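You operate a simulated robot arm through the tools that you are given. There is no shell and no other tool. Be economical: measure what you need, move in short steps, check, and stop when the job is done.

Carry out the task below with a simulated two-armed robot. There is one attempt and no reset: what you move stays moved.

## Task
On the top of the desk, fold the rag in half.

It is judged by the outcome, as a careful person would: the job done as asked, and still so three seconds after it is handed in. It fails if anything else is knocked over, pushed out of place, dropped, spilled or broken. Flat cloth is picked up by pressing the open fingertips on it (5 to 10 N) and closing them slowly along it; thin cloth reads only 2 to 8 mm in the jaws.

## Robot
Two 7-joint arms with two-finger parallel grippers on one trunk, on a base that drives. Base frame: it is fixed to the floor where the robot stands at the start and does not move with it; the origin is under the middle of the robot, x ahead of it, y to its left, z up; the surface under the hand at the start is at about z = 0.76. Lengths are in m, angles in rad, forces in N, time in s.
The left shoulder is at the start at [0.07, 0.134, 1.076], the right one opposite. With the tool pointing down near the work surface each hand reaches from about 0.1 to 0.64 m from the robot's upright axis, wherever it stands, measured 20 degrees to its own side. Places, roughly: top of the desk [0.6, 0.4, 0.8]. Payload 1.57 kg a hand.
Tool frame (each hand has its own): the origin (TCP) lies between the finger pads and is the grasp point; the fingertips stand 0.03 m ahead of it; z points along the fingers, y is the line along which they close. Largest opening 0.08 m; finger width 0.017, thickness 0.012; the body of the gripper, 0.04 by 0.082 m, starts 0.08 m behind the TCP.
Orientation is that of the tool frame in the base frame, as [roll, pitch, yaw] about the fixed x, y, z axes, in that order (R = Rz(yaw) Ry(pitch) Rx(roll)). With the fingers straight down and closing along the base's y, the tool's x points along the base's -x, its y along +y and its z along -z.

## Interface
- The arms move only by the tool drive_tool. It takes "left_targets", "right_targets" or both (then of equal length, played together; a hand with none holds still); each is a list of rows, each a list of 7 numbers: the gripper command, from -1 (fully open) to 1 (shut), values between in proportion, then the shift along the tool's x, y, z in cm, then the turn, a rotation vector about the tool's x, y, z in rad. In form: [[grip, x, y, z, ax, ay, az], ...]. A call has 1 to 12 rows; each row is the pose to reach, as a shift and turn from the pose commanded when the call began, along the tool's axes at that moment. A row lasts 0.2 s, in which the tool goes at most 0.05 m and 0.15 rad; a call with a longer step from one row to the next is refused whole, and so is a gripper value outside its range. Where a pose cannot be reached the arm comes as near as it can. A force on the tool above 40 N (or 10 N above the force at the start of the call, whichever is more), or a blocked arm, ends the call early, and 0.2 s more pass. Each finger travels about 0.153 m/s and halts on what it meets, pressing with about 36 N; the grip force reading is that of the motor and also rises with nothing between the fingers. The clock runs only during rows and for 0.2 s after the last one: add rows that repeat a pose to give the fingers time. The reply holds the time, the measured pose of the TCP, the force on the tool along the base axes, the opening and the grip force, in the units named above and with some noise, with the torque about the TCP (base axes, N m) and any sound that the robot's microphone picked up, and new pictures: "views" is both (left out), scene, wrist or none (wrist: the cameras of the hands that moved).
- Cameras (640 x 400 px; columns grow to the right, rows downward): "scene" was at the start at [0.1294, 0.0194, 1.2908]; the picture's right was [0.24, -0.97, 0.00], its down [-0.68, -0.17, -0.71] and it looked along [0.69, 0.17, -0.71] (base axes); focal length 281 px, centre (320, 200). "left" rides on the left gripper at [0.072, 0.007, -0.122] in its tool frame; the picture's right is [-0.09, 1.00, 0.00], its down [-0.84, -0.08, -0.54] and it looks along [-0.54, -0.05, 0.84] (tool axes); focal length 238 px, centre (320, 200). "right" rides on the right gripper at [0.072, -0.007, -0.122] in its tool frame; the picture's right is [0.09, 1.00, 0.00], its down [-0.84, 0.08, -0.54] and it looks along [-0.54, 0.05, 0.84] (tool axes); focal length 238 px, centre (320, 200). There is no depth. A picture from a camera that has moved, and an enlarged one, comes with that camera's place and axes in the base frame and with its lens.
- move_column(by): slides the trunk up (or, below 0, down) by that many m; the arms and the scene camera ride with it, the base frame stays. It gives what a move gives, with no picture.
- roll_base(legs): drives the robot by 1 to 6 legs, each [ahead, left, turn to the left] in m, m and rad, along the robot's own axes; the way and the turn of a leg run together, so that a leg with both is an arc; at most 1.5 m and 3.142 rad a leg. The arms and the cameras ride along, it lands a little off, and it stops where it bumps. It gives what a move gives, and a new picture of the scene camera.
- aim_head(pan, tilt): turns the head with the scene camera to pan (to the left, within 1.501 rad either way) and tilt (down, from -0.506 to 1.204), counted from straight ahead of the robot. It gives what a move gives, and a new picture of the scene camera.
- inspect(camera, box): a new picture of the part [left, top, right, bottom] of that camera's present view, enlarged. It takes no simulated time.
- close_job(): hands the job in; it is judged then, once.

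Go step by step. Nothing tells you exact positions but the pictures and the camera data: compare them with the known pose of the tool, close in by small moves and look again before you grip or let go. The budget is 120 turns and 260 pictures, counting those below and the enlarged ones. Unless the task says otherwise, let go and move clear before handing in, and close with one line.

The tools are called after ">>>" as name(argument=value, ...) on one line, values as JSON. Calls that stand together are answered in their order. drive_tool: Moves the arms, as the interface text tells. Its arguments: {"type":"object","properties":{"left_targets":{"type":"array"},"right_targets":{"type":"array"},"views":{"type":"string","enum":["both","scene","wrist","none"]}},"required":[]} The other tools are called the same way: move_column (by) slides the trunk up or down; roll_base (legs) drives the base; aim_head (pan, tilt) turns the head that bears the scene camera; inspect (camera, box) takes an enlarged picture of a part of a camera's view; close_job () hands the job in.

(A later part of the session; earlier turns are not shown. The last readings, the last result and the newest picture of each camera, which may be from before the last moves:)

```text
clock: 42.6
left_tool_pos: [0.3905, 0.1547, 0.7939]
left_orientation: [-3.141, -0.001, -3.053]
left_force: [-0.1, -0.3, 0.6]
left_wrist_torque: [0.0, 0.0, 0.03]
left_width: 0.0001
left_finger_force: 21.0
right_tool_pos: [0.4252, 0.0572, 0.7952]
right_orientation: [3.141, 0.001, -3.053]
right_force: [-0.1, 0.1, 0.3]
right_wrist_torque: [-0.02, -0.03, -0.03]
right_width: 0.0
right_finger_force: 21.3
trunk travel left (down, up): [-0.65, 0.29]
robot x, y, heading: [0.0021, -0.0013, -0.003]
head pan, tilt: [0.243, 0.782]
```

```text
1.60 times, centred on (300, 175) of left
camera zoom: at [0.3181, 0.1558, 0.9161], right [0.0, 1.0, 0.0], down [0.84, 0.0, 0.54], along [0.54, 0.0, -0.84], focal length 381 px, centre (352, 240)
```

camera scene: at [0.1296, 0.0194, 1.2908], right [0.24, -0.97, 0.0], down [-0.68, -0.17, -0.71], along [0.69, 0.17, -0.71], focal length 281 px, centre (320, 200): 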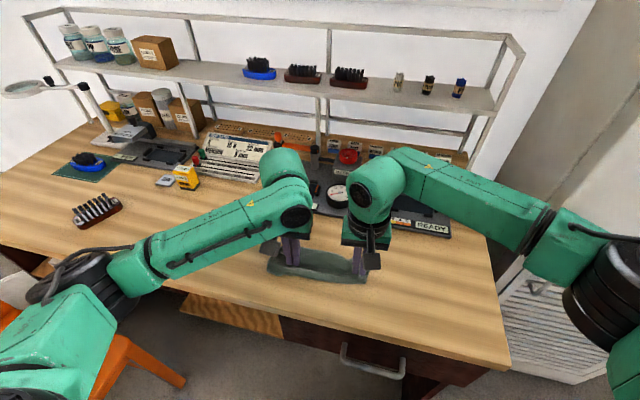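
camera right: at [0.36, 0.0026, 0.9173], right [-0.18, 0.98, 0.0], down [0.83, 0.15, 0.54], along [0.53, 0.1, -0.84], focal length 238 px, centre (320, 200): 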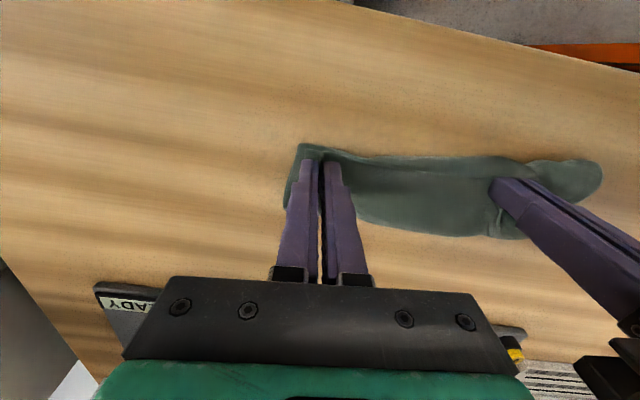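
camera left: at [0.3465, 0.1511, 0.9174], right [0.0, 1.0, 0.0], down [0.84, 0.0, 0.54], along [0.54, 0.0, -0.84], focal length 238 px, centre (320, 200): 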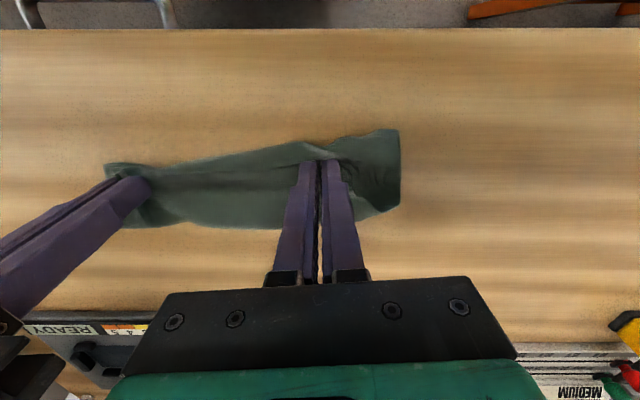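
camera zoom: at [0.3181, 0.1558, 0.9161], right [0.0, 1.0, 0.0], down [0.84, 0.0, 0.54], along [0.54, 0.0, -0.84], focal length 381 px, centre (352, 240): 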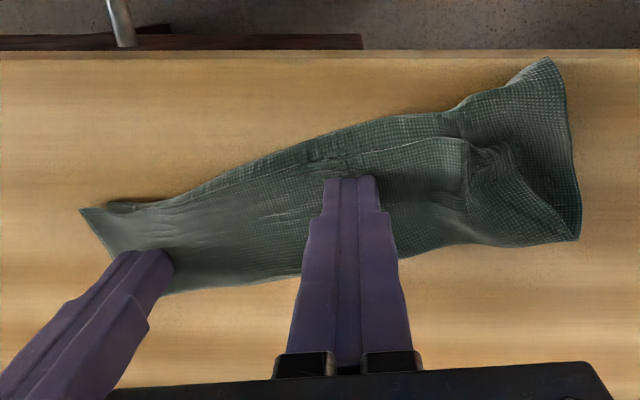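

>>> drive_tool(left_targets=[[1, 0, 0, 0.2, 0, 0, 0], [1, 0, 0, 0.3, 0, 0, 0], [1, -0.9, -0.08, 0.3, 0, 0, 0], [1, -1.8, -0.16, 0.3, 0, 0, 0], [1, -2.7, -0.24, 0.3, 0, 0, 0], [1, -3.6, -0.32, 0.3, 0, 0, 0], [1, -4.5, -0.4, 0.3, 0, 0, 0], [1, -5.4, -0.48, 0.3, 0, 0, 0], [1, -5.4, -0.48, 0.3, 0, 0, 0]], right_targets=[[1, 0, 0, 0.3, 0, 0, 0], [1, 0, 0, 0.42, 0, 0, 0], [1, -0.4, -0.04, 0.42, 0, 0, 0], [1, -0.8, -0.07, 0.42, 0, 0, 0], [1, -1.2, -0.1, 0.42, 0, 0, 0], [1, -1.6, -0.14, 0.42, 0, 0, 0], [1, -2.0, -0.18, 0.42, 0, 0, 0], [1, -2.5, -0.22, 0.42, 0, 0, 0], [1, -2.5, -0.22, 0.42, 0, 0, 0]], views="none")

>>> inspect(camera="left", box=[100, 60, 500, 290])

```text
clock: 44.2
left_tool_pos: [0.4327, 0.1545, 0.7921]
left_orientation: [-3.139, 0.01, -3.051]
left_force: [-4.3, 0.2, 23.0]
left_wrist_torque: [-0.04, 0.21, 0.01]
left_width: 0.0001
left_finger_force: 21.5
right_tool_pos: [0.4428, 0.057, 0.7926]
right_orientation: [-3.141, 0.003, -3.053]
right_force: [-1.0, -1.2, 5.2]
right_wrist_torque: [-0.02, 0.05, 0.0]
right_width: 0.0002
right_finger_force: 21.5
trunk travel left (down, up): [-0.65, 0.29]
robot x, y, heading: [0.0015, 0.001, -0.005]
head pan, tilt: [0.243, 0.782]
stopped in row 7 (left hand): the force on the tool passed its limit at 42 N (the readings are from after the stop); the commanded pose is now the measured one
```

```text
1.60 times, centred on (300, 175) of left
camera zoom: at [0.3581, 0.1556, 0.9143], right [0.0, 1.0, 0.0], down [0.83, 0.0, 0.55], along [0.55, 0.0, -0.83], focal length 381 px, centre (352, 240)
```

zoom: 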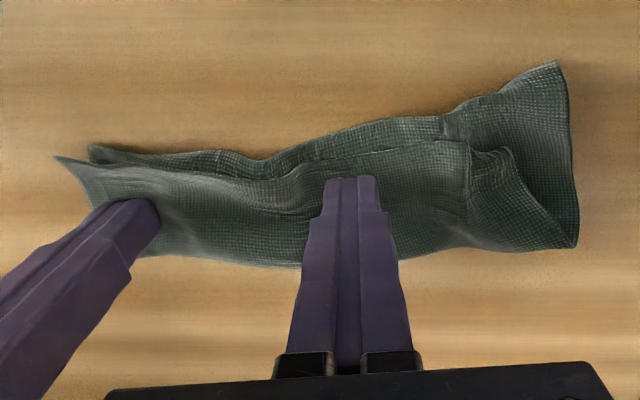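

The rag is now well back from the desk edge. The left end has one pleat in the top layer, so I'll place the left fingers on either side of it, turned to point at the bottom corner, and spread them to pull it open.

>>> drive_tool(left_targets=[[1, 0, 0, -1.5, 0, 0, 0], [0.8, 0, 0, -4, 0, 0, 0], [0.55, 0.2, 1, -4.5, 0, 0, -0.13], [0.55, 0.4, 2, -4.5, 0, 0, -0.26], [0.55, 0.6, 3, -4.5, 0, 0, -0.39], [0.55, 0.88, 4.44, -4.5, 0, 0, -0.52], [0.55, 0.88, 4.44, -3, 0, 0, -0.61], [0.55, 0.88, 4.44, -2, 0, 0, -0.61], [0.55, 0.88, 4.44, -2, 0, 0, -0.61]], views="none")

>>> inspect(camera="left", box=[150, 60, 490, 260])

>>> inspect(camera="scene", box=[240, 220, 350, 290])

```text
clock: 46.2
left_tool_pos: [0.4187, 0.1987, 0.8107]
left_orientation: [-3.137, 0.003, -2.441]
left_force: [-0.4, -0.1, 0.3]
left_wrist_torque: [0.05, 0.0, 0.0]
left_width: 0.0181
left_finger_force: 0.0
right_tool_pos: [0.4431, 0.0579, 0.7916]
right_orientation: [-3.141, 0.004, -3.052]
right_force: [0.9, 1.2, 19.5]
right_wrist_torque: [-0.01, 0.05, 0.03]
right_width: 0.0
right_finger_force: 21.2
trunk travel left (down, up): [-0.65, 0.29]
robot x, y, heading: [0.001, 0.0037, -0.003]
head pan, tilt: [0.243, 0.782]
```

```text
1.88 times, centred on (320, 160) of left
camera zoom: at [0.358, 0.1581, 0.9318], right [-0.57, 0.82, 0.0], down [0.69, 0.48, 0.55], along [0.45, 0.31, -0.84], focal length 449 px, centre (320, 275)
```

zoom: 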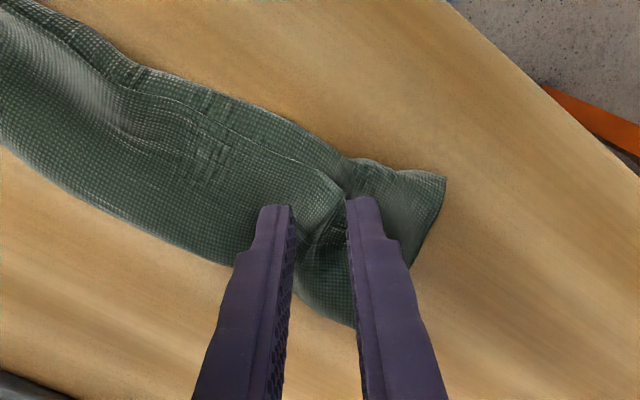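

```text
5.71 times, centred on (295, 255) of scene
camera zoom: at [0.1266, 0.0193, 1.2911], right [0.24, -0.97, 0.0], down [-0.68, -0.17, -0.71], along [0.69, 0.17, -0.7], focal length 1607 px, centre (463, -114)
```

zoom: 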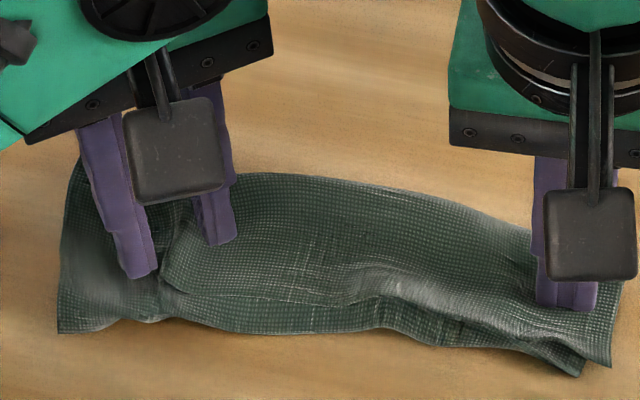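

>>> drive_tool(left_targets=[[0.6, 0, -0.7, 0, 0, 0, 0], [0.6, 0, -0.7, 1.0, 0, 0, 0], [0.6, 0, -0.7, 1.6, 0, 0, 0], [0.6, 0, -0.7, 1.75, 0, 0, 0], [0.6, 0, -0.7, 1.75, 0, 0, 0]], views="none")

>>> inspect(camera="left", box=[200, 80, 440, 230])

```text
clock: 47.4
left_tool_pos: [0.4229, 0.1932, 0.7941]
left_orientation: [-3.139, 0.004, -2.444]
left_force: [-0.5, -0.2, 6.4]
left_wrist_torque: [-0.02, 0.1, 0.01]
left_width: 0.0158
left_finger_force: 0.1
right_tool_pos: [0.4427, 0.0577, 0.7919]
right_orientation: [-3.141, 0.004, -3.053]
right_force: [3.6, 2.7, 15.9]
right_wrist_torque: [0.05, -0.03, 0.01]
right_width: 0.0
right_finger_force: 21.3
trunk travel left (down, up): [-0.65, 0.29]
robot x, y, heading: [0.002, -0.0027, 0.001]
head pan, tilt: [0.243, 0.782]
```

```text
2.67 times, centred on (320, 155) of left
camera zoom: at [0.3625, 0.153, 0.9151], right [-0.57, 0.82, 0.0], down [0.69, 0.48, 0.55], along [0.45, 0.31, -0.84], focal length 636 px, centre (320, 320)
```

zoom: 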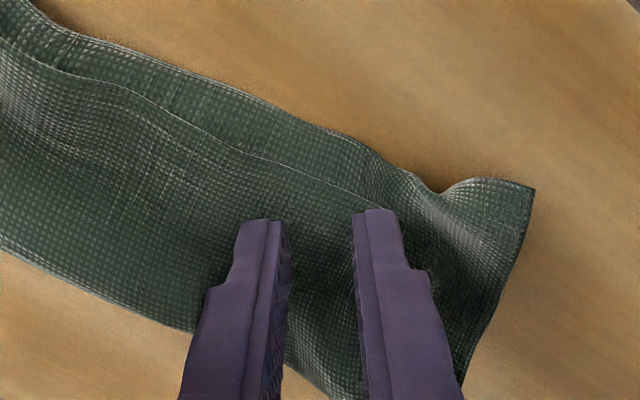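

Contact is 6 N with both fingertips on the top layer. I open slowly while moving outward, so the inner finger stays put and the outer one draws the corner out.

>>> drive_tool(left_targets=[[0.5, 0, 0.2, 0.02, 0, 0, 0], [0.4, 0, 0.5, 0.02, 0, 0, 0], [0.3, 0, 0.8, 0.02, 0, 0, 0], [0.2, 0, 1.1, 0.02, 0, 0, 0], [0.1, 0, 1.4, 0.02, 0, 0, 0], [0, 0, 1.7, 0.02, 0, 0, 0], [-0.1, 0, 2.0, 0.02, 0, 0, 0], [-0.15, 0, 2.2, 0.02, 0, 0, 0]], views="none")

>>> inspect(camera="left", box=[180, 60, 500, 260])

```text
clock: 49.2
left_tool_pos: [0.4098, 0.2099, 0.7931]
left_orientation: [-3.138, 0.002, -2.441]
left_force: [2.5, -3.3, 6.1]
left_wrist_torque: [-0.03, -0.01, 0.02]
left_width: 0.0432
left_finger_force: 0.0
right_tool_pos: [0.4443, 0.0579, 0.793]
right_orientation: [-3.141, 0.004, -3.054]
right_force: [1.2, 5.6, 19.9]
right_wrist_torque: [0.14, 0.0, 0.01]
right_width: 0.0
right_finger_force: 21.4
trunk travel left (down, up): [-0.65, 0.29]
robot x, y, heading: [-0.0, 0.0015, -0.005]
head pan, tilt: [0.243, 0.782]
```

```text
2.00 times, centred on (340, 160) of left
camera zoom: at [0.3489, 0.169, 0.9149], right [-0.57, 0.82, 0.0], down [0.69, 0.48, 0.55], along [0.45, 0.31, -0.84], focal length 477 px, centre (280, 280)
```

zoom: 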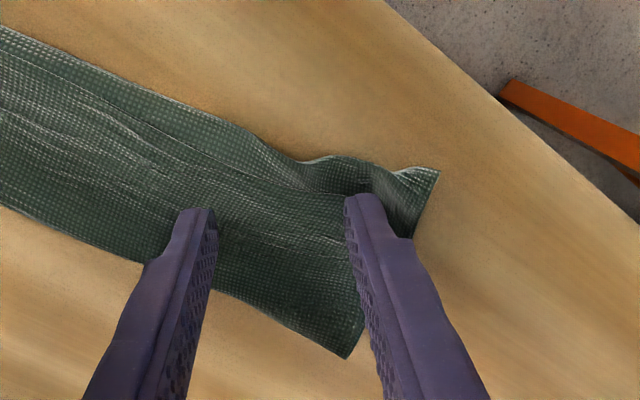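

The pleat opened out nicely. I lift the left hand and look.

>>> drive_tool(left_targets=[[-0.15, 0, 0, -2, 0, 0, 0], [-0.15, 0, 0, -6, 0, 0, 0], [-0.15, 0, 2, -10, 0, 0, 0], [-0.15, 0, 6, -12, 0, 0, 0], [-0.15, -3, 9, -12, 0, 0, 0]], right_targets=[[1, 0, 0, -1, 0, 0, 0], [1, 0, 0, -5, 0, 0, 0], [1, 0, -4, -8, 0, 0, 0], [1, 0, -8, -11, 0, 0, 0], [1, 0, -12, -11, 0, 0, 0]], views="none")

>>> inspect(camera="scene", box=[250, 210, 380, 295])

>>> inspect(camera="right", box=[300, 40, 640, 260])

```text
clock: 50.4
left_tool_pos: [0.3725, 0.3002, 0.912]
left_orientation: [-3.14, 0.002, -2.444]
left_force: [0.4, 0.9, 0.7]
left_wrist_torque: [-0.04, 0.01, 0.0]
left_width: 0.0459
left_finger_force: 0.0
right_tool_pos: [0.4541, -0.0576, 0.903]
right_orientation: [-3.141, 0.0, -3.053]
right_force: [-0.2, 0.1, 0.3]
right_wrist_torque: [-0.01, -0.03, -0.02]
right_width: 0.0
right_finger_force: 21.2
trunk travel left (down, up): [-0.65, 0.29]
robot x, y, heading: [0.0013, 0.0044, -0.002]
head pan, tilt: [0.243, 0.782]
```

```text
4.71 times, centred on (315, 252) of scene
camera zoom: at [0.1292, 0.0187, 1.2908], right [0.24, -0.97, 0.0], down [-0.68, -0.17, -0.71], along [0.69, 0.17, -0.71], focal length 1323 px, centre (344, -47)
```

zoom: 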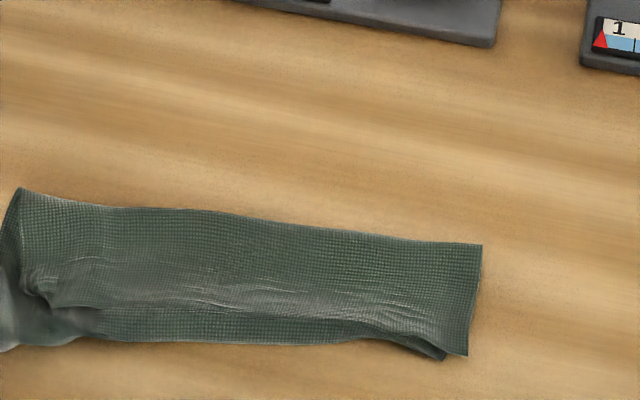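

```text
1.82 times, centred on (470, 150) of right
camera zoom: at [0.3827, -0.0705, 1.025], right [-0.18, 0.98, 0.0], down [0.83, 0.15, 0.54], along [0.53, 0.1, -0.84], focal length 433 px, centre (47, 291)
```

zoom: 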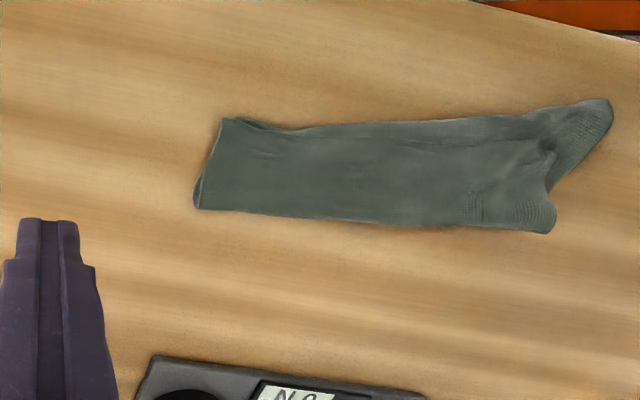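

Much better: only the lower-left corner of the bottom layer still peeks out. I look closer at it.

>>> inspect(camera="scene", box=[235, 240, 300, 290])

>>> inspect(camera="left", box=[0, 0, 640, 400])

```text
8.00 times, centred on (268, 265) of scene
camera zoom: at [0.1292, 0.0187, 1.2908], right [0.24, -0.97, 0.0], down [-0.68, -0.17, -0.71], along [0.69, 0.17, -0.71], focal length 2250 px, centre (740, -320)
```

zoom: 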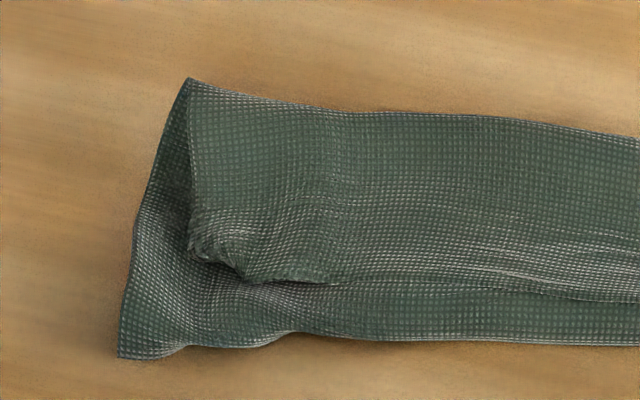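

```text
1.00 times, centred on (320, 200) of left (not enlarged: the box is as wide or as high as the picture)
camera zoom: at [0.3119, 0.2609, 1.0338], right [-0.57, 0.82, 0.0], down [0.69, 0.48, 0.54], along [0.45, 0.31, -0.84], focal length 238 px, centre (320, 200)
```

zoom: 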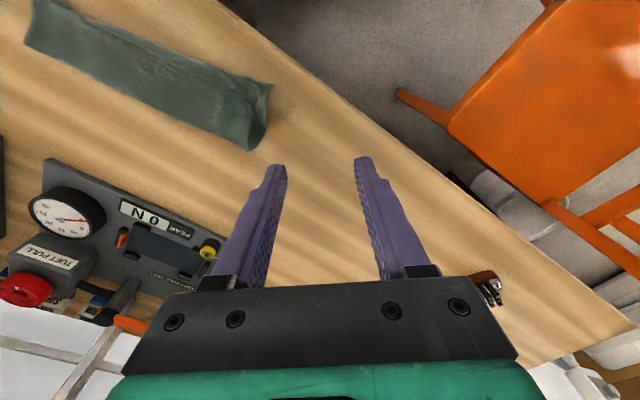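

Overlap is within about 1–2.5 cm, worst at the left corner. One refinement: the right fingertips pin the exposed strip of the bottom layer, while the left hand takes the top corner again and draws it out to the bottom corner.

>>> drive_tool(left_targets=[[0.2, 0.5, -1.8, 2, 0, 0, 0], [0.55, 1.0, -3.6, 4, 0, 0, 0], [0.55, 1.6, -5.4, 6, 0, 0, 0], [0.55, 2.3, -7.2, 8, 0, 0, 0], [0.55, 2.93, -9, 9, 0, 0, 0], [0.55, 2.93, -9, 10, 0, 0, 0], [0.55, 2.93, -9, 10, 0, 0, 0], [0.55, 2.93, -9, 10, 0, 0, 0]], right_targets=[[1, 0.8, 3.6, 1, 0, 0, 0], [1, 1.6, 7.2, 2, 0, 0, 0], [1, 2.4, 10.8, 3, 0, 0, 0], [1, 3.2, 14.4, 5, 0, 0, 0], [1, 3.49, 16.64, 8, 0, 0, 0], [1, 3.49, 16.64, 10, 0, 0, 0], [1, 3.49, 16.64, 10.6, 0, 0, 0], [1, 3.49, 16.64, 10.6, 0, 0, 0]], views="none")

>>> inspect(camera="left", box=[150, 50, 490, 260])

>>> inspect(camera="right", box=[200, 80, 540, 280])

```text
clock: 52.2
left_tool_pos: [0.4102, 0.2108, 0.8107]
left_orientation: [-3.14, 0.001, -2.441]
left_force: [-0.1, 0.9, -0.2]
left_wrist_torque: [0.0, -0.01, 0.02]
left_width: 0.018
left_finger_force: 0.0
right_tool_pos: [0.4073, 0.1008, 0.7959]
right_orientation: [-3.141, -0.001, -3.052]
right_force: [0.8, -0.3, 0.0]
right_wrist_torque: [-0.02, -0.01, -0.02]
right_width: 0.0
right_finger_force: 21.5
trunk travel left (down, up): [-0.65, 0.29]
robot x, y, heading: [-0.0003, -0.0002, 0.0]
head pan, tilt: [0.243, 0.782]
```

```text
1.88 times, centred on (320, 155) of left
camera zoom: at [0.3493, 0.1697, 0.9333], right [-0.57, 0.82, 0.0], down [0.69, 0.48, 0.54], along [0.45, 0.31, -0.84], focal length 449 px, centre (320, 285)
```

zoom: 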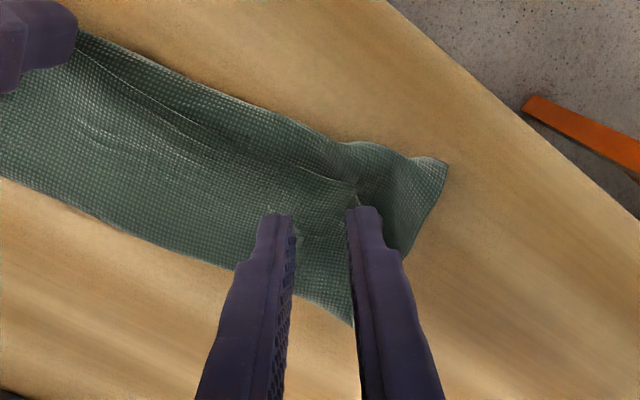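

```text
1.88 times, centred on (370, 180) of right
camera zoom: at [0.3357, 0.0885, 0.9181], right [-0.18, 0.98, 0.0], down [0.83, 0.15, 0.54], along [0.53, 0.1, -0.84], focal length 449 px, centre (226, 238)
```

zoom: 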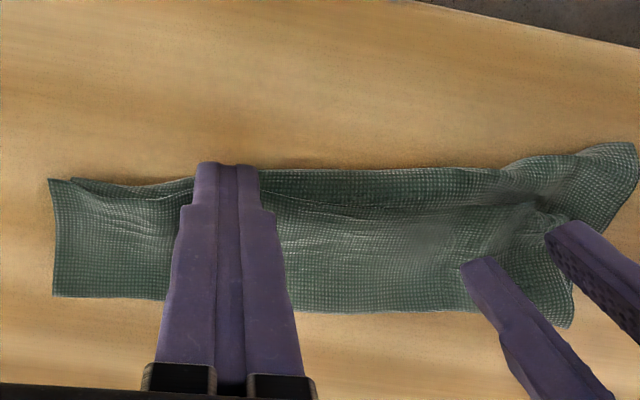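

>>> drive_tool(left_targets=[[0.55, 0.2, -0.3, 0.9, 0, 0, 0], [0.55, 0.2, -0.3, 1.5, 0, 0, 0], [0.55, 0.2, -0.3, 1.7, 0, 0, 0], [0.55, 0.2, -0.3, 1.7, 0, 0, 0], [0.64, 0.2, -0.3, 1.7, 0, 0, 0], [0.73, 0.2, -0.3, 1.7, 0, 0, 0], [0.82, 0.2, -0.3, 1.7, 0, 0, 0], [0.91, 0.2, -0.3, 1.65, 0, 0, 0], [1, 0.2, -0.3, 1.6, 0, 0, 0], [1, 0.2, -0.3, 1.6, 0, 0, 0], [1, 0.2, -0.3, 1.0, 0, 0, 0], [1, 0.2, -0.3, 0.4, 0, 0, 0]], right_targets=[[1, 0.1, 0, 0.2, 0, 0, 0], [1, 0.1, 0, 0.4, 0, 0, 0], [1, 0.1, 0, 0.45, 0, 0, 0], [1, 0.1, 0, 0.45, 0, 0, 0], [1, 0.1, 0, 0.45, 0, 0, 0], [1, 0.1, 0, 0.45, 0, 0, 0], [1, 0.1, 0, 0.45, 0, 0, 0], [1, 0.1, 0, 0.45, 0, 0, 0], [1, 0.1, 0, 0.45, 0, 0, 0], [1, 0.1, 0, 0.45, 0, 0, 0], [1, 0.1, 0, 0.45, 0, 0, 0], [1, 0.1, 0, 0.45, 0, 0, 0]], views="none")

>>> inspect(camera="left", box=[150, 50, 490, 260])

>>> inspect(camera="scene", box=[235, 220, 365, 295])

```text
clock: 54.8
left_tool_pos: [0.4091, 0.2069, 0.8088]
left_orientation: [-3.14, 0.003, -2.444]
left_force: [-0.6, 0.0, -0.3]
left_wrist_torque: [-0.05, 0.01, -0.01]
left_width: 0.0018
left_finger_force: 23.7
right_tool_pos: [0.4032, 0.1014, 0.792]
right_orientation: [3.14, 0.004, -3.052]
right_force: [6.1, 1.2, 28.8]
right_wrist_torque: [0.11, -0.42, 0.0]
right_width: 0.0
right_finger_force: 21.2
trunk travel left (down, up): [-0.65, 0.29]
robot x, y, heading: [-0.0012, -0.0008, 0.001]
head pan, tilt: [0.243, 0.782]
```

```text
1.88 times, centred on (320, 155) of left
camera zoom: at [0.3492, 0.1655, 0.9311], right [-0.57, 0.82, 0.0], down [0.69, 0.48, 0.55], along [0.45, 0.31, -0.84], focal length 449 px, centre (320, 285)
```

zoom: 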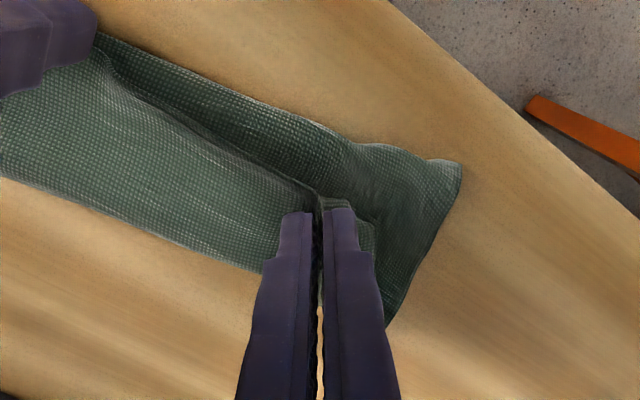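

```text
4.92 times, centred on (300, 258) of scene
camera zoom: at [0.1269, 0.0185, 1.2911], right [0.24, -0.97, 0.0], down [-0.68, -0.17, -0.71], along [0.69, 0.17, -0.7], focal length 1384 px, centre (418, -83)
```

zoom: 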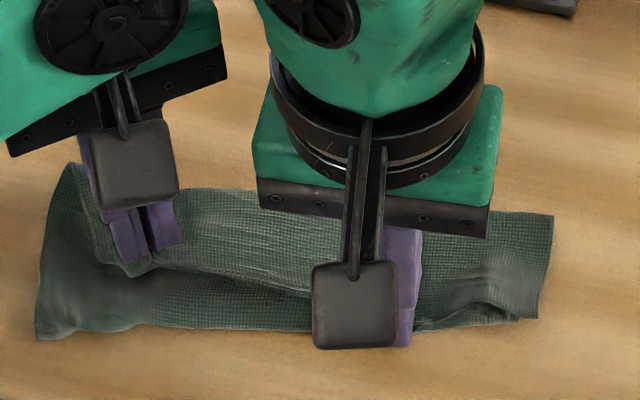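

The top corner alone is held and the bottom is pinned. I pull it out to the bottom corner and set it down.

>>> drive_tool(left_targets=[[1, 0.2, 0.6, -0.2, 0, 0, 0], [1, 0.4, 1.2, -0.2, 0, 0, 0], [1, 0.5, 1.8, -0.2, 0, 0, 0], [1, 0.7, 2.4, -0.1, 0, 0, 0], [1, 0.8, 3.0, 0.1, 0, 0, 0], [1, 0.9, 3.6, 0.4, 0, 0, 0], [1, 0.9, 3.6, 0.9, 0, 0, 0], [1, 0.9, 3.6, 1.2, 0, 0, 0], [1, 0.9, 3.6, 1.2, 0, 0, 0]], right_targets=[[1, 0, 0, -0.08, 0, 0, 0], [1, 0, 0, -0.08, 0, 0, 0], [1, 0, 0, -0.08, 0, 0, 0], [1, 0, 0, -0.08, 0, 0, 0], [1, 0, 0, -0.08, 0, 0, 0], [1, 0, 0, -0.08, 0, 0, 0], [1, 0, 0, -0.08, 0, 0, 0], [1, 0, 0, -0.08, 0, 0, 0], [1, 0, 0, -0.08, 0, 0, 0]], views="none")

>>> inspect(camera="left", box=[150, 50, 490, 260])

>>> inspect(camera="scene", box=[235, 220, 365, 295])

```text
clock: 56.8
left_tool_pos: [0.3805, 0.2297, 0.795]
left_orientation: [-3.139, 0.004, -2.444]
left_force: [5.0, -12.4, -0.9]
left_wrist_torque: [-0.27, -0.09, 0.18]
left_width: 0.0024
left_finger_force: 24.1
right_tool_pos: [0.4025, 0.1011, 0.7923]
right_orientation: [-3.14, 0.002, -3.053]
right_force: [-5.0, 9.2, 13.2]
right_wrist_torque: [0.35, 0.08, 0.08]
right_width: 0.0002
right_finger_force: 21.6
trunk travel left (down, up): [-0.65, 0.29]
robot x, y, heading: [-0.0011, -0.0004, -0.0]
head pan, tilt: [0.243, 0.782]
```

```text
1.88 times, centred on (320, 155) of left
camera zoom: at [0.3202, 0.1884, 0.9176], right [-0.57, 0.82, 0.0], down [0.69, 0.48, 0.54], along [0.45, 0.31, -0.84], focal length 449 px, centre (320, 285)
```

zoom: 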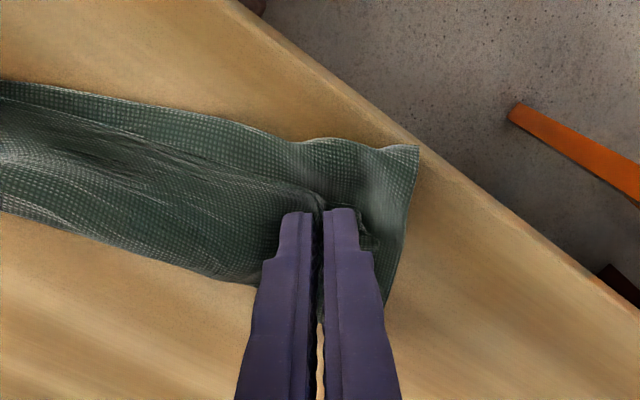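

```text
4.92 times, centred on (300, 258) of scene
camera zoom: at [0.1273, 0.0182, 1.291], right [0.24, -0.97, 0.0], down [-0.68, -0.17, -0.71], along [0.69, 0.17, -0.7], focal length 1384 px, centre (418, -83)
```

zoom: 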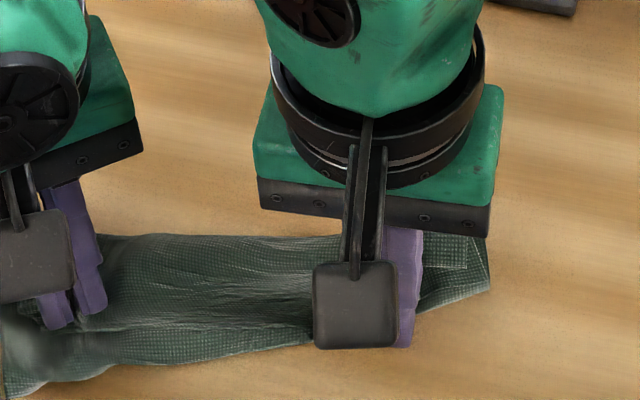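

Layer friction drags the bottom along, so nudging won't do it. With the left top corner already held alone, I'll take the right top corner too, lift the rag to hang, and lay the fold again more carefully. First I view the right end.

>>> drive_tool(left_targets=[[1, -0.5, -1, -0.5, 0, 0, 0], [1, -0.9, -2, -1, 0, 0, 0], [1, -0.9, -2, -1, 0, 0, 0]], right_targets=[[0.6, 0, 0, -2, 0, 0, 0], [0.6, 0, -3, -5, 0, 0, 0], [0.6, 0, -6, -6, 0, 0, 0]], views="none")

>>> inspect(camera="right", box=[200, 50, 540, 260])

>>> inspect(camera="scene", box=[235, 220, 365, 295])

```text
clock: 57.6
left_tool_pos: [0.4013, 0.2212, 0.8057]
left_orientation: [3.141, 0.002, -2.442]
left_force: [0.5, 0.1, 0.1]
left_wrist_torque: [-0.01, 0.03, 0.02]
left_width: 0.0018
left_finger_force: 23.4
right_tool_pos: [0.4129, 0.0439, 0.8517]
right_orientation: [-3.138, 0.0, -3.053]
right_force: [0.6, -0.2, -0.2]
right_wrist_torque: [-0.02, 0.02, -0.02]
right_width: 0.0161
right_finger_force: 0.1
trunk travel left (down, up): [-0.65, 0.29]
robot x, y, heading: [0.0008, -0.0014, -0.0]
head pan, tilt: [0.243, 0.782]
```

```text
1.88 times, centred on (370, 155) of right
camera zoom: at [0.3415, 0.0311, 0.975], right [-0.18, 0.98, 0.0], down [0.83, 0.15, 0.54], along [0.53, 0.1, -0.84], focal length 449 px, centre (226, 285)
```

zoom: 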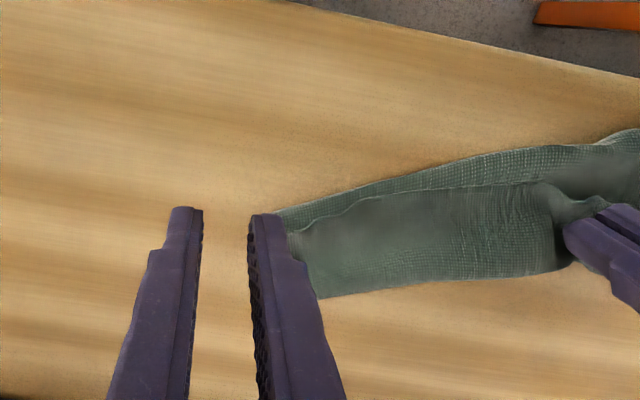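

```text
4.92 times, centred on (300, 258) of scene
camera zoom: at [0.1292, 0.0189, 1.2908], right [0.24, -0.97, 0.0], down [-0.68, -0.17, -0.71], along [0.69, 0.17, -0.71], focal length 1384 px, centre (418, -83)
```

zoom: 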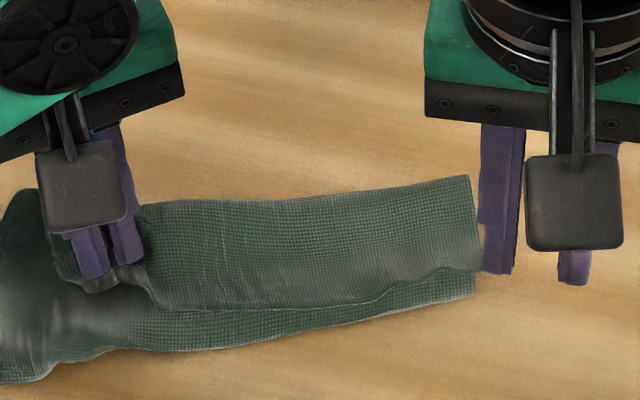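

>>> drive_tool(right_targets=[[0.55, -1.1, 1.4, 0, 0, 0, -0.09], [0.5, -2.2, 2.7, 0, 0, 0, -0.18], [0.5, -3.28, 4.08, 0, 0, 0, -0.26], [0.5, -3.28, 4.08, 2, 0, 0, -0.26], [0.5, -3.28, 4.08, 4, 0, 0, -0.26], [0.5, -3.28, 4.08, 4, 0, 0, -0.26]], views="none")

>>> inspect(camera="right", box=[200, 80, 440, 230])

```text
clock: 59.0
left_tool_pos: [0.4015, 0.2192, 0.8055]
left_orientation: [-3.14, 0.002, -2.441]
left_force: [0.0, 0.1, -0.1]
left_wrist_torque: [0.0, -0.03, -0.03]
left_width: 0.0022
left_finger_force: 23.6
right_tool_pos: [0.4381, 0.0862, 0.811]
right_orientation: [-3.141, -0.001, -2.793]
right_force: [0.2, -0.6, 0.1]
right_wrist_torque: [-0.01, 0.03, 0.01]
right_width: 0.02
right_finger_force: 0.0
trunk travel left (down, up): [-0.65, 0.29]
robot x, y, heading: [0.001, -0.0002, -0.0]
head pan, tilt: [0.243, 0.782]
```

```text
2.67 times, centred on (320, 155) of right
camera zoom: at [0.3725, 0.0561, 0.9334], right [-0.43, 0.9, 0.0], down [0.76, 0.36, 0.54], along [0.49, 0.23, -0.84], focal length 636 px, centre (320, 320)
```

zoom: 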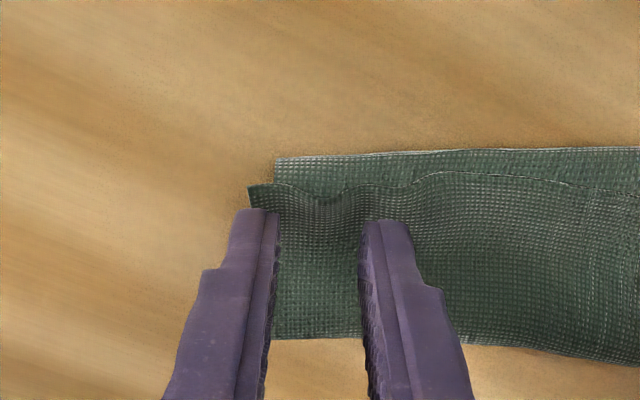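

>>> drive_tool(right_targets=[[0.5, -0.5, 0.3, 0.9, 0, 0, 0], [0.5, -0.5, 0.3, 1.5, 0, 0, 0], [0.5, -0.5, 0.3, 1.75, 0, 0, 0], [0.5, -0.5, 0.3, 1.75, 0, 0, 0], [0.6, -0.5, 0.3, 1.75, 0, 0, 0], [0.7, -0.5, 0.3, 1.75, 0, 0, 0], [0.8, -0.5, 0.3, 1.75, 0, 0, 0], [0.9, -0.5, 0.3, 1.7, 0, 0, 0], [1, -0.5, 0.3, 1.65, 0, 0, 0], [1, -0.5, 0.3, 1.65, 0, 0, 0], [1, -0.5, 0.3, 1.0, 0, 0, 0], [1, -0.5, 0.3, 0.3, 0, 0, 0]], views="none")

>>> inspect(camera="right", box=[200, 80, 440, 230])

>>> inspect(camera="scene", box=[235, 220, 365, 295])

```text
clock: 61.6
left_tool_pos: [0.4012, 0.22, 0.8058]
left_orientation: [-3.14, 0.002, -2.442]
left_force: [-0.7, 0.5, -0.4]
left_wrist_torque: [0.05, 0.01, 0.02]
left_width: 0.0018
left_finger_force: 23.8
right_tool_pos: [0.4421, 0.0894, 0.808]
right_orientation: [3.141, 0.002, -2.793]
right_force: [-0.3, -0.1, 0.0]
right_wrist_torque: [-0.01, 0.0, -0.01]
right_width: 0.0017
right_finger_force: 23.8
trunk travel left (down, up): [-0.65, 0.29]
robot x, y, heading: [0.0003, -0.002, -0.002]
head pan, tilt: [0.243, 0.782]
```

```text
2.67 times, centred on (320, 155) of right
camera zoom: at [0.3772, 0.0597, 0.9306], right [-0.43, 0.9, 0.0], down [0.76, 0.36, 0.54], along [0.49, 0.23, -0.84], focal length 636 px, centre (320, 320)
```

zoom: 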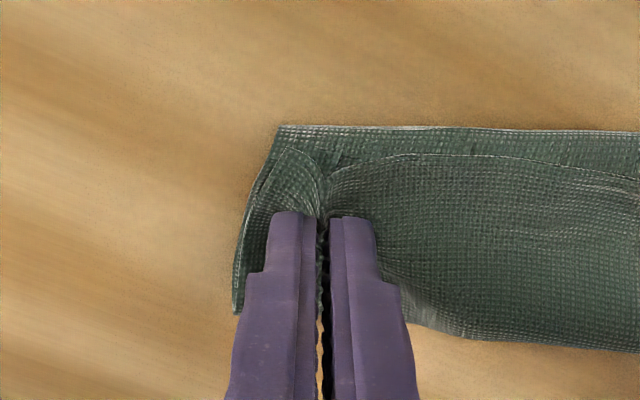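

```text
4.92 times, centred on (300, 258) of scene
camera zoom: at [0.1292, 0.0195, 1.2908], right [0.24, -0.97, 0.0], down [-0.68, -0.17, -0.71], along [0.69, 0.17, -0.71], focal length 1384 px, centre (418, -83)
```

zoom: 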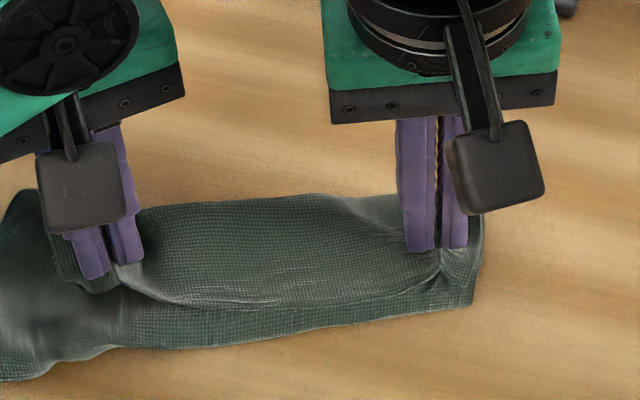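

Both top corners are held, without the bottom layer. I lift to hang, squaring the hands to a common direction as they rise.

>>> drive_tool(left_targets=[[1, -0.3, -0.5, -2.4, 0, 0, 0.1], [1, -0.8, -1.4, -4.8, 0, 0, 0.2], [1, -1.5, -2.5, -7.2, 0, 0, 0.3], [1, -2.2, -3.6, -9.6, 0, 0, 0.4], [1, -2.8, -4.7, -12, 0, 0, 0.5], [1, -3.4, -5.74, -14.5, 0, 0, 0.61], [1, -3.4, -5.74, -14.5, 0, 0, 0.61]], right_targets=[[1, -0.2, -0.3, -2.4, 0, 0, 0.04], [1, -0.5, -0.9, -4.8, 0, 0, 0.08], [1, -1.0, -1.6, -7.2, 0, 0, 0.13], [1, -1.4, -2.3, -9.6, 0, 0, 0.17], [1, -1.8, -3.0, -12, 0, 0, 0.22], [1, -2.26, -3.74, -14.3, 0, 0, 0.26], [1, -2.26, -3.74, -14.3, 0, 0, 0.26]], views="none")

>>> inspect(camera="scene", box=[240, 140, 400, 250])

```text
clock: 63.2
left_tool_pos: [0.4657, 0.1956, 0.9515]
left_orientation: [-3.141, 0.0, -3.053]
left_force: [0.2, 0.1, -0.1]
left_wrist_torque: [0.03, 0.01, 0.01]
left_width: 0.0022
left_finger_force: 23.4
right_tool_pos: [0.4766, 0.0613, 0.9525]
right_orientation: [-3.139, 0.0, -3.055]
right_force: [1.1, 0.2, 0.1]
right_wrist_torque: [0.03, -0.01, 0.02]
right_width: 0.0017
right_finger_force: 23.5
trunk travel left (down, up): [-0.65, 0.29]
robot x, y, heading: [0.0045, -0.0009, 0.001]
head pan, tilt: [0.243, 0.782]
```

```text
3.64 times, centred on (320, 195) of scene
camera zoom: at [0.1294, 0.02, 1.2908], right [0.24, -0.97, 0.0], down [-0.68, -0.17, -0.71], along [0.69, 0.17, -0.71], focal length 1023 px, centre (320, 218)
```

zoom: 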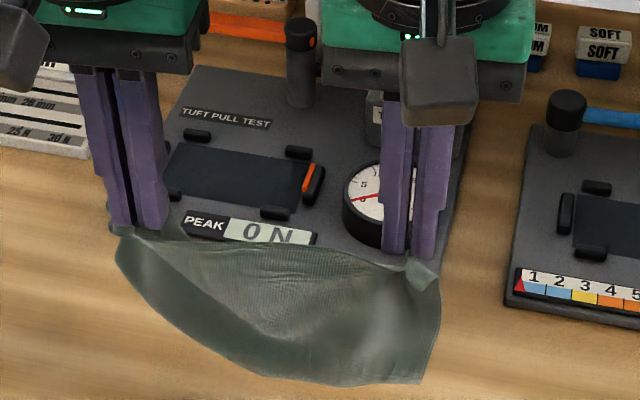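

>>> inspect(camera="left", box=[100, 80, 460, 290])

>>> inspect(camera="right", box=[220, 80, 580, 290])

>>> inspect(camera="scene", box=[260, 185, 370, 245])

```text
1.78 times, centred on (280, 185) of left
camera zoom: at [0.3922, 0.1975, 1.0736], right [0.0, 1.0, 0.0], down [0.84, 0.0, 0.54], along [0.54, 0.0, -0.84], focal length 424 px, centre (391, 227)
```

zoom: 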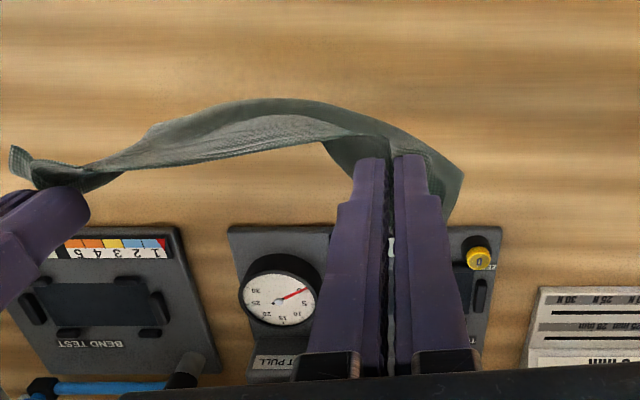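

```text
1.78 times, centred on (400, 185) of right
camera zoom: at [0.4065, 0.0492, 1.0749], right [-0.18, 0.98, 0.0], down [0.83, 0.15, 0.54], along [0.53, 0.1, -0.84], focal length 424 px, centre (178, 227)
```

zoom: 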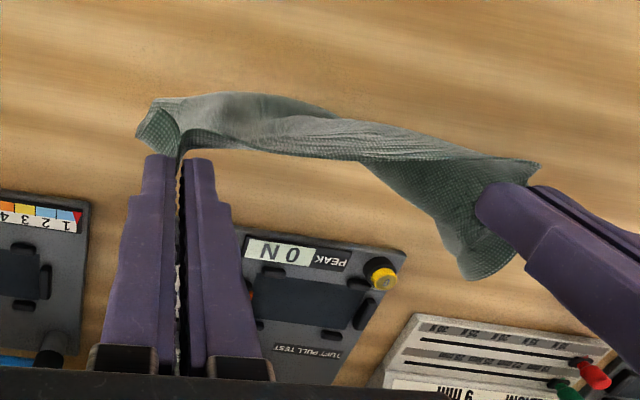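

```text
5.82 times, centred on (315, 215) of scene
camera zoom: at [0.1294, 0.02, 1.2908], right [0.24, -0.97, 0.0], down [-0.68, -0.17, -0.71], along [0.69, 0.17, -0.71], focal length 1636 px, centre (349, 113)
```

zoom: 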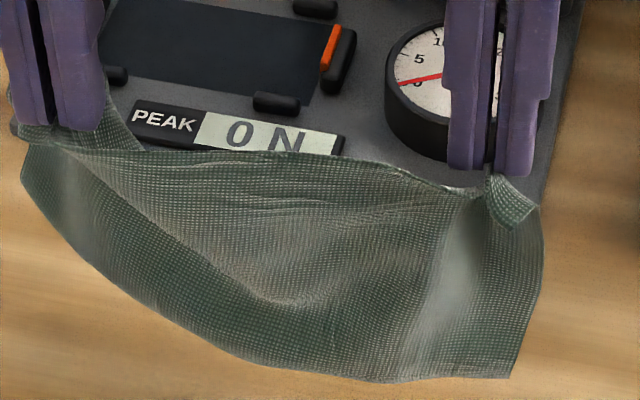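

The left side is curled but hangs free. I repeat the touch-down and forward trail, which should straighten the lower half.

>>> drive_tool(left_targets=[[1, 3, 0, 0, 0, 0, 0], [1, 6, 0, 0, 0, 0, 0], [1, 9, 0, 1, 0, 0, 0], [1, 10, 0, 3, 0, 0, 0], [1, 10, 0, 5.5, 0, 0, 0], [1, 9.5, 0, 7.2, 0, 0, 0], [1, 8, 0, 8.0, 0, 0, 0], [1, 6.5, 0, 8.6, 0, 0, 0], [1, 5, 0, 9.4, 0, 0, 0], [1, 3.5, 0, 10.2, 0, 0, 0], [1, 2, 0, 11, 0, 0, 0], [1, 0.5, 0, 11.6, 0, 0, 0]], right_targets=[[1, 3, 0, 0, 0, 0, 0], [1, 6, 0, 0, 0, 0, 0], [1, 9, 0, 1, 0, 0, 0], [1, 10, 0, 3, 0, 0, 0], [1, 10, 0, 5.5, 0, 0, 0], [1, 9.5, 0, 7.2, 0, 0, 0], [1, 8, 0, 8.0, 0, 0, 0], [1, 6.5, 0, 8.6, 0, 0, 0], [1, 5, 0, 9.4, 0, 0, 0], [1, 3.5, 0, 10.2, 0, 0, 0], [1, 2, 0, 11, 0, 0, 0], [1, 0.5, 0, 11.6, 0, 0, 0]], views="wrist")

>>> inspect(camera="scene", box=[240, 200, 380, 300])

```text
clock: 65.8
left_tool_pos: [0.4596, 0.1967, 0.835]
left_orientation: [3.141, 0.0, -3.052]
left_force: [0.4, 0.1, 0.0]
left_wrist_torque: [-0.02, 0.02, 0.0]
left_width: 0.0025
left_finger_force: 23.7
right_tool_pos: [0.4718, 0.0623, 0.8347]
right_orientation: [-3.141, -0.001, -3.053]
right_force: [0.3, 0.0, 1.0]
right_wrist_torque: [-0.05, 0.01, 0.02]
right_width: 0.0018
right_finger_force: 23.3
trunk travel left (down, up): [-0.65, 0.29]
robot x, y, heading: [-0.0008, 0.0015, 0.001]
head pan, tilt: [0.243, 0.782]
camera right: at [0.4006, 0.0502, 0.9573], right [-0.18, 0.98, 0.0], down [0.83, 0.15, 0.54], along [0.53, 0.1, -0.84], focal length 238 px, centre (320, 200)
camera left: at [0.3866, 0.198, 0.9576], right [0.0, 1.0, 0.0], down [0.84, 0.0, 0.54], along [0.54, 0.0, -0.84], focal length 238 px, centre (320, 200)
```

right: 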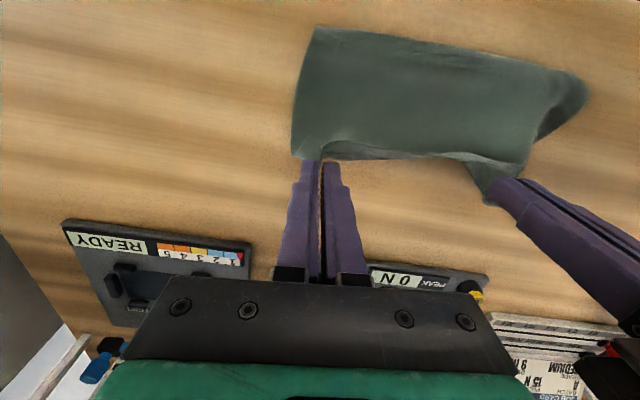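
left: 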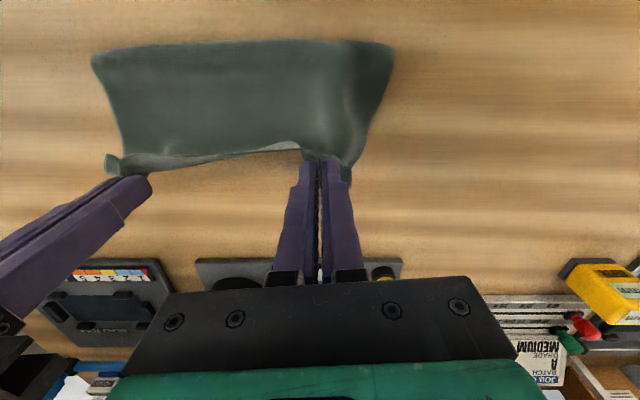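

```text
4.00 times, centred on (310, 250) of scene
camera zoom: at [0.1302, 0.0197, 1.2907], right [0.24, -0.97, 0.0], down [-0.69, -0.17, -0.71], along [0.69, 0.17, -0.71], focal length 1125 px, centre (360, 0)
```

zoom: 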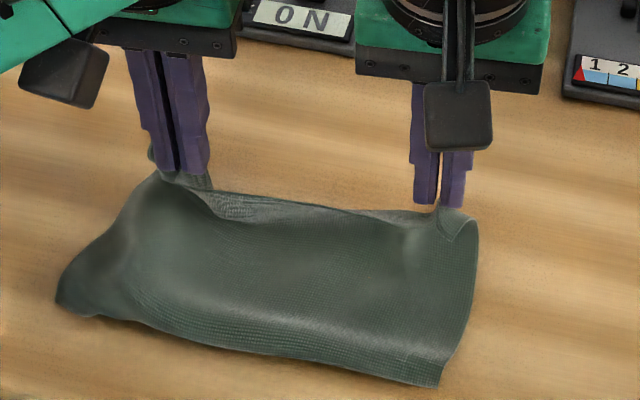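

The rag is unfolded again, and the cloth now leaves the jaws toward me. A mirrored lay suits it better: trail the free edge away from me, crease on the near side. I lift it, go forward and lower, then check.

>>> drive_tool(left_targets=[[1, -0.5, 0, -3, 0, 0, 0], [1, -1, 0, -6, 0, 0, 0], [1, -1.5, 0, -9, 0, 0, 0], [1, -2, 0, -11.6, 0, 0, 0], [1, -3, 0, -11.6, 0, 0, 0], [1, -3, 0, -11.6, 0, 0, 0], [1, -3, 0, -9, 0, 0, 0], [1, -3, 0, -7, 0, 0, 0], [1, -3, 0, -7, 0, 0, 0]], right_targets=[[1, -0.5, 0, -3, 0, 0, 0], [1, -1, 0, -6, 0, 0, 0], [1, -1.5, 0, -9, 0, 0, 0], [1, -2, 0, -11.6, 0, 0, 0], [1, -3, 0, -11.6, 0, 0, 0], [1, -3, 0, -11.6, 0, 0, 0], [1, -3, 0, -9, 0, 0, 0], [1, -3, 0, -7, 0, 0, 0], [1, -3, 0, -7, 0, 0, 0]], views="none")

>>> inspect(camera="scene", box=[240, 150, 400, 260])

>>> inspect(camera="left", box=[80, 60, 460, 290])

```text
clock: 67.8
left_tool_pos: [0.4895, 0.1994, 0.9017]
left_orientation: [3.141, 0.003, -3.052]
left_force: [0.2, 0.0, -0.1]
left_wrist_torque: [0.01, -0.01, 0.01]
left_width: 0.002
left_finger_force: 23.3
right_tool_pos: [0.502, 0.0647, 0.9049]
right_orientation: [3.141, 0.002, -3.052]
right_force: [-0.3, 0.1, 0.7]
right_wrist_torque: [-0.01, -0.05, 0.0]
right_width: 0.0018
right_finger_force: 23.7
trunk travel left (down, up): [-0.65, 0.29]
robot x, y, heading: [0.003, -0.001, 0.002]
head pan, tilt: [0.243, 0.782]
```

```text
3.64 times, centred on (320, 205) of scene
camera zoom: at [0.1287, 0.0193, 1.2909], right [0.24, -0.97, 0.0], down [-0.68, -0.17, -0.71], along [0.69, 0.17, -0.7], focal length 1023 px, centre (320, 182)
```

zoom: 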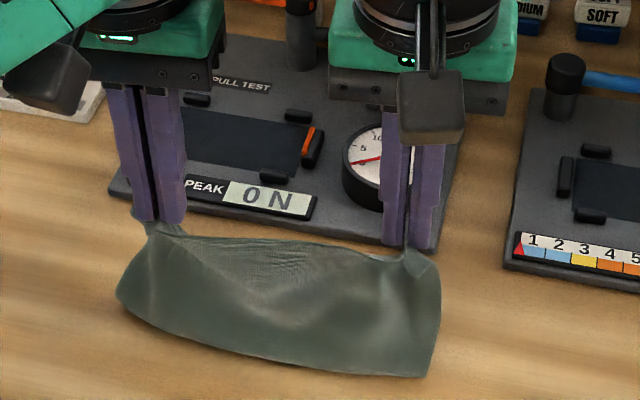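

```text
1.68 times, centred on (270, 175) of left
camera zoom: at [0.4164, 0.2001, 1.0244], right [0.0, 1.0, 0.0], down [0.84, 0.0, 0.54], along [0.54, 0.0, -0.84], focal length 401 px, centre (404, 242)
```

zoom: 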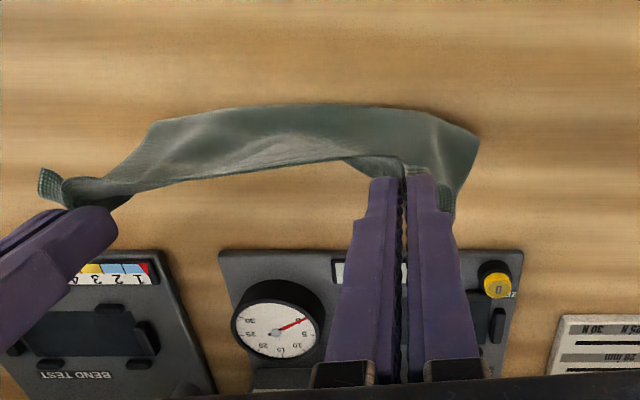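

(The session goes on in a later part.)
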